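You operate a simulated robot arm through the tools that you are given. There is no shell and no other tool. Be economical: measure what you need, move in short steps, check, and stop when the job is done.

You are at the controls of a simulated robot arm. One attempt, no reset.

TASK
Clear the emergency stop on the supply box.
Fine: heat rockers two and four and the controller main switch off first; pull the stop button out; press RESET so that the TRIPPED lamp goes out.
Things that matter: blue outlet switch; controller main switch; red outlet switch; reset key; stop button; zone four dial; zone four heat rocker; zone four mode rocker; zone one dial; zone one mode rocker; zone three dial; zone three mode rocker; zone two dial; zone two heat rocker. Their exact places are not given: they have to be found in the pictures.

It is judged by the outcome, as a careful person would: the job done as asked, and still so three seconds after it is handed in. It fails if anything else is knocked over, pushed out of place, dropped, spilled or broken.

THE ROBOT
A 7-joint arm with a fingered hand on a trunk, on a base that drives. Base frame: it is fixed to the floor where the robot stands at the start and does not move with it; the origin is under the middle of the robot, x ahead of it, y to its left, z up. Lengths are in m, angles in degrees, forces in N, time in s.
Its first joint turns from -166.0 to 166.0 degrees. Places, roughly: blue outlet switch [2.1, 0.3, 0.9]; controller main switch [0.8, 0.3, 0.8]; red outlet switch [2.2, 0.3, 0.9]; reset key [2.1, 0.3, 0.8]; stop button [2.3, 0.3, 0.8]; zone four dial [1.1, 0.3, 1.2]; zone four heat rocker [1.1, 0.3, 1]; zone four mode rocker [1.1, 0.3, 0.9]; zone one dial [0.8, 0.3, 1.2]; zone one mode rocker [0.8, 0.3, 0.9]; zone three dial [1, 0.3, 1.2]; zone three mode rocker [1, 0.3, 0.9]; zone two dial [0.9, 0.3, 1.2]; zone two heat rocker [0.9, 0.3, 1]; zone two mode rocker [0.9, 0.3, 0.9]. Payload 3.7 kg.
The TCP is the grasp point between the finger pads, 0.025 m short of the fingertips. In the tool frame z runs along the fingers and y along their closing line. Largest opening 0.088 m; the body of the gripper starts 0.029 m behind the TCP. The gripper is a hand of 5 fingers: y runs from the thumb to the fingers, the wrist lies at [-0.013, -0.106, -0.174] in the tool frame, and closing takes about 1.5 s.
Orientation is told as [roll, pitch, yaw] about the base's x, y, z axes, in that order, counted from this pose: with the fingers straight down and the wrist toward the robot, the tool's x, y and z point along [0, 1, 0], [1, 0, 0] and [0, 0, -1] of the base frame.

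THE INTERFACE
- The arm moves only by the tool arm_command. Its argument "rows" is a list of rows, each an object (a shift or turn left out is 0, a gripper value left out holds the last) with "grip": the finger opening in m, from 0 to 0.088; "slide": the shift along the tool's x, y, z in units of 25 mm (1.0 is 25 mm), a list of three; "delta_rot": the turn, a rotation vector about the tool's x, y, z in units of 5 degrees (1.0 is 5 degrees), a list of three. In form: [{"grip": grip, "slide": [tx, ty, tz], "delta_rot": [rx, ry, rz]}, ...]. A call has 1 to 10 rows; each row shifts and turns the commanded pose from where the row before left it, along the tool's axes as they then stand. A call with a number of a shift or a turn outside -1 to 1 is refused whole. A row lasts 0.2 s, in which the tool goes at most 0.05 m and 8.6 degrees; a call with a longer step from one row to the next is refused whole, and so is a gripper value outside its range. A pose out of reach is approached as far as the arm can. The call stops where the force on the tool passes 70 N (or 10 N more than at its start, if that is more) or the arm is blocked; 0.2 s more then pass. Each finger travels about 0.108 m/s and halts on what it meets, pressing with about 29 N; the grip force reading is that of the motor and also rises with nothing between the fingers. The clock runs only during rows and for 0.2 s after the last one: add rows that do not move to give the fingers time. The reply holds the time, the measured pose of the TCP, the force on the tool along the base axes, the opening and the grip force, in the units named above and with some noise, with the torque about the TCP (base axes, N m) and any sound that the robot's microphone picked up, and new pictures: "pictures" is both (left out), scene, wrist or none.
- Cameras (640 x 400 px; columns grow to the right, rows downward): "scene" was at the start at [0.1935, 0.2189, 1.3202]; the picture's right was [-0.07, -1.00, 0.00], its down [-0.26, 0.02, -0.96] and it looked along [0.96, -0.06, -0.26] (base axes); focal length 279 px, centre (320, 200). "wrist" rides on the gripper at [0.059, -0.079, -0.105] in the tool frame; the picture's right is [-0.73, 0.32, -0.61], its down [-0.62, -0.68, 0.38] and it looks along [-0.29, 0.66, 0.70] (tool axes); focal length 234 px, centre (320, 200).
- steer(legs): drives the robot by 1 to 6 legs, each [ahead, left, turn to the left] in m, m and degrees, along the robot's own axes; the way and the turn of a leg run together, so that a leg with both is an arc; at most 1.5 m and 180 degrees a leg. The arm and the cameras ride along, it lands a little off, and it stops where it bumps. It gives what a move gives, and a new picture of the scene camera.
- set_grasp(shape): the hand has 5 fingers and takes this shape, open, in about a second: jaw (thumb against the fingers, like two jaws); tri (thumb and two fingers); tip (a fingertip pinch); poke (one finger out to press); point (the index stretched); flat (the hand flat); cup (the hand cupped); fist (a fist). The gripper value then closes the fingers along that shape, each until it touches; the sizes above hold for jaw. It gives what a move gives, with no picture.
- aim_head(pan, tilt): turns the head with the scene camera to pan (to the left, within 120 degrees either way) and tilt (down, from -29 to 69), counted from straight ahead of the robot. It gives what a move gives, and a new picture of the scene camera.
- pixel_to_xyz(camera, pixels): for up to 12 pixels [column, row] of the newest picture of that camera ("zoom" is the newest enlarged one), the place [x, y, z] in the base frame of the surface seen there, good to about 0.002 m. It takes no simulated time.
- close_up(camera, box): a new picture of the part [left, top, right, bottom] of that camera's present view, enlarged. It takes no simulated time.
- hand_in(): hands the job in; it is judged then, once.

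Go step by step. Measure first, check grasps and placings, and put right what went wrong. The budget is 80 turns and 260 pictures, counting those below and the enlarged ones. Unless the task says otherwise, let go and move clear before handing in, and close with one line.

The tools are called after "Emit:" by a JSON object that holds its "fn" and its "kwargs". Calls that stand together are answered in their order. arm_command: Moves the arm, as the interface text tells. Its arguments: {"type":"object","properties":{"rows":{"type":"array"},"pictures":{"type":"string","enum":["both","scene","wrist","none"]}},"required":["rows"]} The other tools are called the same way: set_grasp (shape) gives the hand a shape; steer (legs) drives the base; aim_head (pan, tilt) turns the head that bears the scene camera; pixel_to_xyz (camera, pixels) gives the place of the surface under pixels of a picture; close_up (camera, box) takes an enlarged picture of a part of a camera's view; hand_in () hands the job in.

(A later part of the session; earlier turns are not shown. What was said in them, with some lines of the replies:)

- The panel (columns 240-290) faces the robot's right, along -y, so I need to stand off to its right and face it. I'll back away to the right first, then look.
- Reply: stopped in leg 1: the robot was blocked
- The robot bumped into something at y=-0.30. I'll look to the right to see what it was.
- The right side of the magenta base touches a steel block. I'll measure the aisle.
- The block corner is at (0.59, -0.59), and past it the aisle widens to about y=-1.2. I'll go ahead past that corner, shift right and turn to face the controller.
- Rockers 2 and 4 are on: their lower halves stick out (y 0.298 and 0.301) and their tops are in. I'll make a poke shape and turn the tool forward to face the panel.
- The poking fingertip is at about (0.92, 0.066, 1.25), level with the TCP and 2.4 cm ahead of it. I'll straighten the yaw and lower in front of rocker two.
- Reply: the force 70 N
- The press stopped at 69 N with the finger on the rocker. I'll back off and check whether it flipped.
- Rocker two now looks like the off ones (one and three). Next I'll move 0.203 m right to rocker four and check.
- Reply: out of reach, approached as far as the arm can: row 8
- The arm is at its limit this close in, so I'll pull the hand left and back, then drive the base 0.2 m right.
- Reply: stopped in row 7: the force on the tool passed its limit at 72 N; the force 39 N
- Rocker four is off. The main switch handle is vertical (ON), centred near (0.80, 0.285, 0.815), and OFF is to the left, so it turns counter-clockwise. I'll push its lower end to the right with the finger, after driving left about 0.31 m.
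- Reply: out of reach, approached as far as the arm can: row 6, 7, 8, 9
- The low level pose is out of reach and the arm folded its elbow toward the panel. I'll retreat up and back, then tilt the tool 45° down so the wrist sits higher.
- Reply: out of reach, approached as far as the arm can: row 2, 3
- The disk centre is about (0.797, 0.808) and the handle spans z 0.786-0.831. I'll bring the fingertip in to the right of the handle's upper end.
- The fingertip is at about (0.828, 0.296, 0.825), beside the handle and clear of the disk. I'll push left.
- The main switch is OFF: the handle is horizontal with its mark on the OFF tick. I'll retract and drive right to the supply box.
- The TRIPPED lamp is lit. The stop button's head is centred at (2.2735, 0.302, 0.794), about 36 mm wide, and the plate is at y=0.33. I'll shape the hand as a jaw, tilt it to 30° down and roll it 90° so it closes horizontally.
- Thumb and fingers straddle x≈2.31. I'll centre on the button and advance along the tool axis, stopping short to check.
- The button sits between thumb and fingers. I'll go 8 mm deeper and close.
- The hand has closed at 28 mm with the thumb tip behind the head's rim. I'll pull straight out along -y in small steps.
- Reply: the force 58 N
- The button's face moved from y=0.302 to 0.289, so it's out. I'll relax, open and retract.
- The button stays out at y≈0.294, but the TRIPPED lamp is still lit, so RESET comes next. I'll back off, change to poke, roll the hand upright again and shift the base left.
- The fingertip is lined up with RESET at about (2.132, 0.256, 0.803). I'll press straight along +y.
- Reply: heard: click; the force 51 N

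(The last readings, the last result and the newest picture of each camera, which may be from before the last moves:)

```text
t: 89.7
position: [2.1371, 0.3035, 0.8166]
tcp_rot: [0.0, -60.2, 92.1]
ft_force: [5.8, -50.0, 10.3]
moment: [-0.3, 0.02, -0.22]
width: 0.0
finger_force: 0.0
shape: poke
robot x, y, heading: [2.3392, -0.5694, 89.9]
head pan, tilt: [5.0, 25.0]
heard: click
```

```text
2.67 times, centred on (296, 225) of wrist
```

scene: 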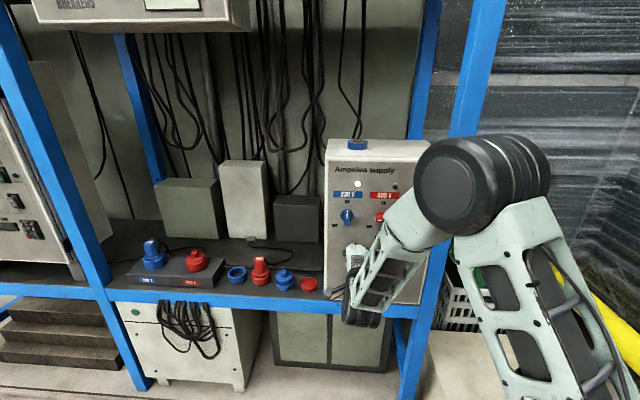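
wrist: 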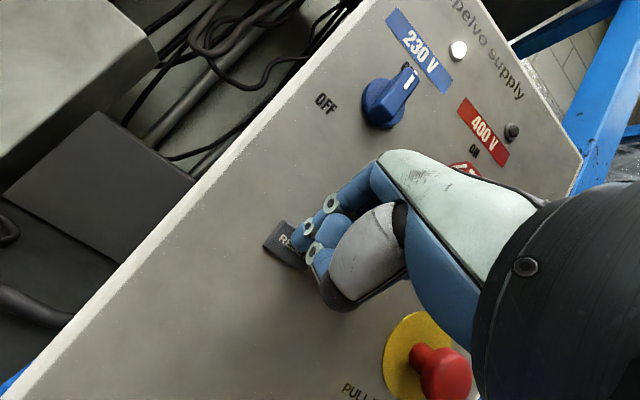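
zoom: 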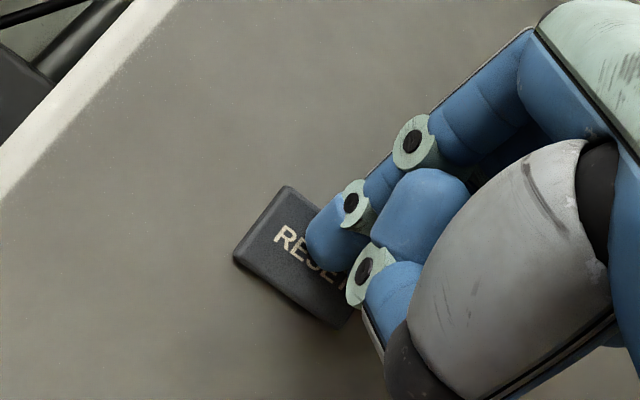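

I heard a click and the 230 V lamp came on. I'll retract straight back and check the TRIPPED lamp.

Emit:
{"fn": "arm_command", "kwargs": {"rows": [{"slide": [0, -0.5, -0.866]}, {"slide": [0, -0.5, -0.866]}, {"slide": [0, -0.5, -0.866]}, {"slide": [0, 0, -1]}, {"slide": [0, 0, -1]}, {"slide": [-1, 0, -1]}, {"slide": [-1, 0, -1]}, {"slide": [-1, 0, -1]}, {"slide": [-1, 0, -1]}], "pictures": "both"}}

Emit:
{"fn": "steer", "kwargs": {"legs": [[-0.1, -0.3, 0]]}}

Emit:
{"fn": "aim_head", "kwargs": {"pan": 25, "tilt": 25}}

Emit:
{"fn": "close_up", "kwargs": {"camera": "scene", "box": [200, 100, 440, 300]}}

```text
t: 91.7
position: [2.2002, 0.1642, 0.9007]
tcp_rot: [0.0, -60.2, 91.9]
ft_force: [0.1, -0.2, 0.4]
moment: [0.02, 0.04, -0.01]
width: 0.0001
finger_force: 0.1
shape: poke
out of reach, approached as far as the arm can: row 7, 8, 9
robot x, y, heading: [2.3385, -0.5665, 90.1]
head pan, tilt: [5.0, 25.0]
```

scene: 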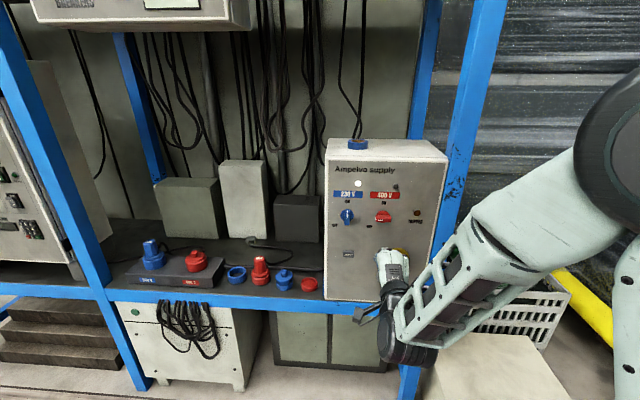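
wrist: 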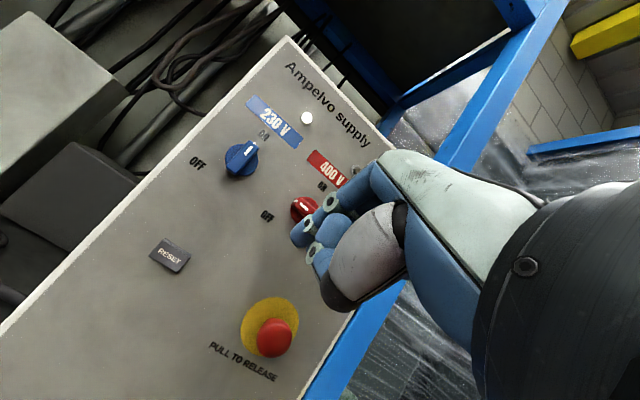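

```text
t: 93.8
position: [2.4957, 0.0642, 0.9009]
tcp_rot: [0.1, -60.1, 91.7]
ft_force: [-0.2, -0.2, 0.1]
moment: [0.02, 0.01, 0.02]
width: 0.0
finger_force: 0.1
shape: poke
robot x, y, heading: [2.6268, -0.666, 89.8]
head pan, tilt: [5.0, 25.0]
```

scene: 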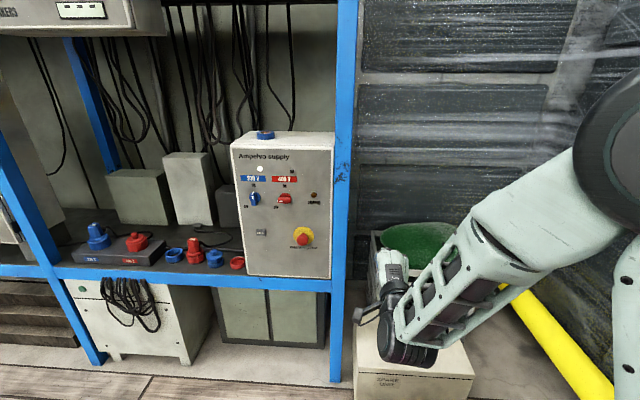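

```text
t: 94.6
position: [2.4966, 0.0652, 0.9003]
tcp_rot: [0.0, -60.2, 91.7]
ft_force: [-1.2, -0.6, 0.1]
moment: [0.01, 0.0, 0.0]
width: 0.0
finger_force: 0.0
shape: poke
robot x, y, heading: [2.6337, -0.671, 89.9]
head pan, tilt: [25.0, 25.0]
```

scene: 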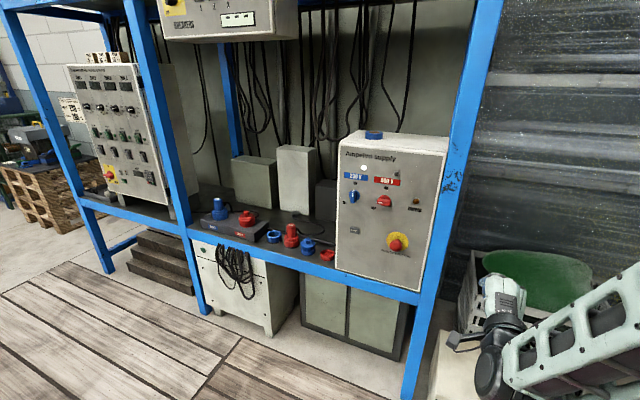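

```text
2.00 times, centred on (320, 200) of scene
```

zoom: 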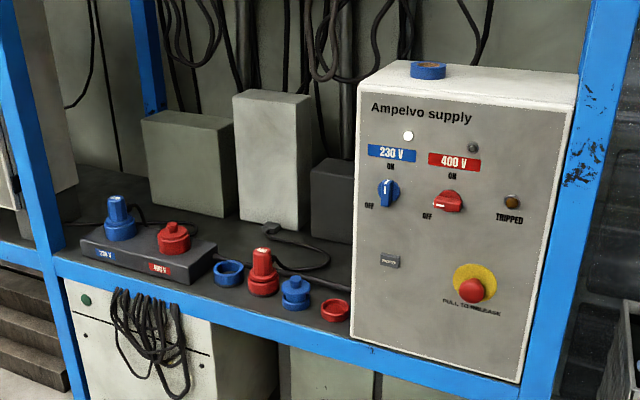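

TRIPPED is dark and the stop button is out. I'll take one last look at the controller before handing in.

Emit:
{"fn": "close_up", "kwargs": {"camera": "scene", "box": [60, 60, 188, 220]}}

```text
2.50 times, centred on (124, 140) of scene
```

zoom: 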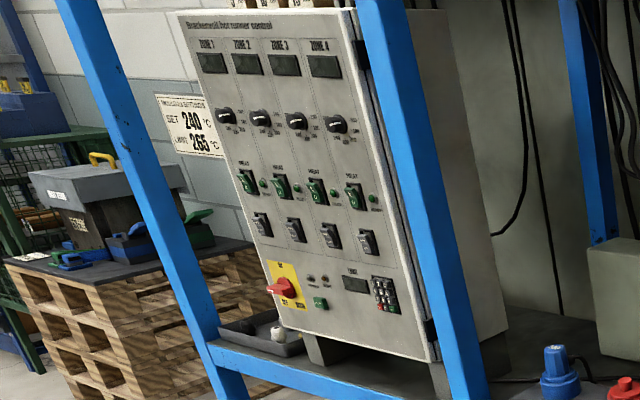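

The controller has stayed dark with its main switch off, the stop button is out and TRIPPED is off, so I'm handing in.

Emit:
{"fn": "hand_in", "kwargs": {}}

```text
The job is handed in.
```

The emergency stop is cleared: heat rockers two and four and the controller main switch were turned off first, then I pulled the stop button out and pressed RESET, and the TRIPPED lamp went out.
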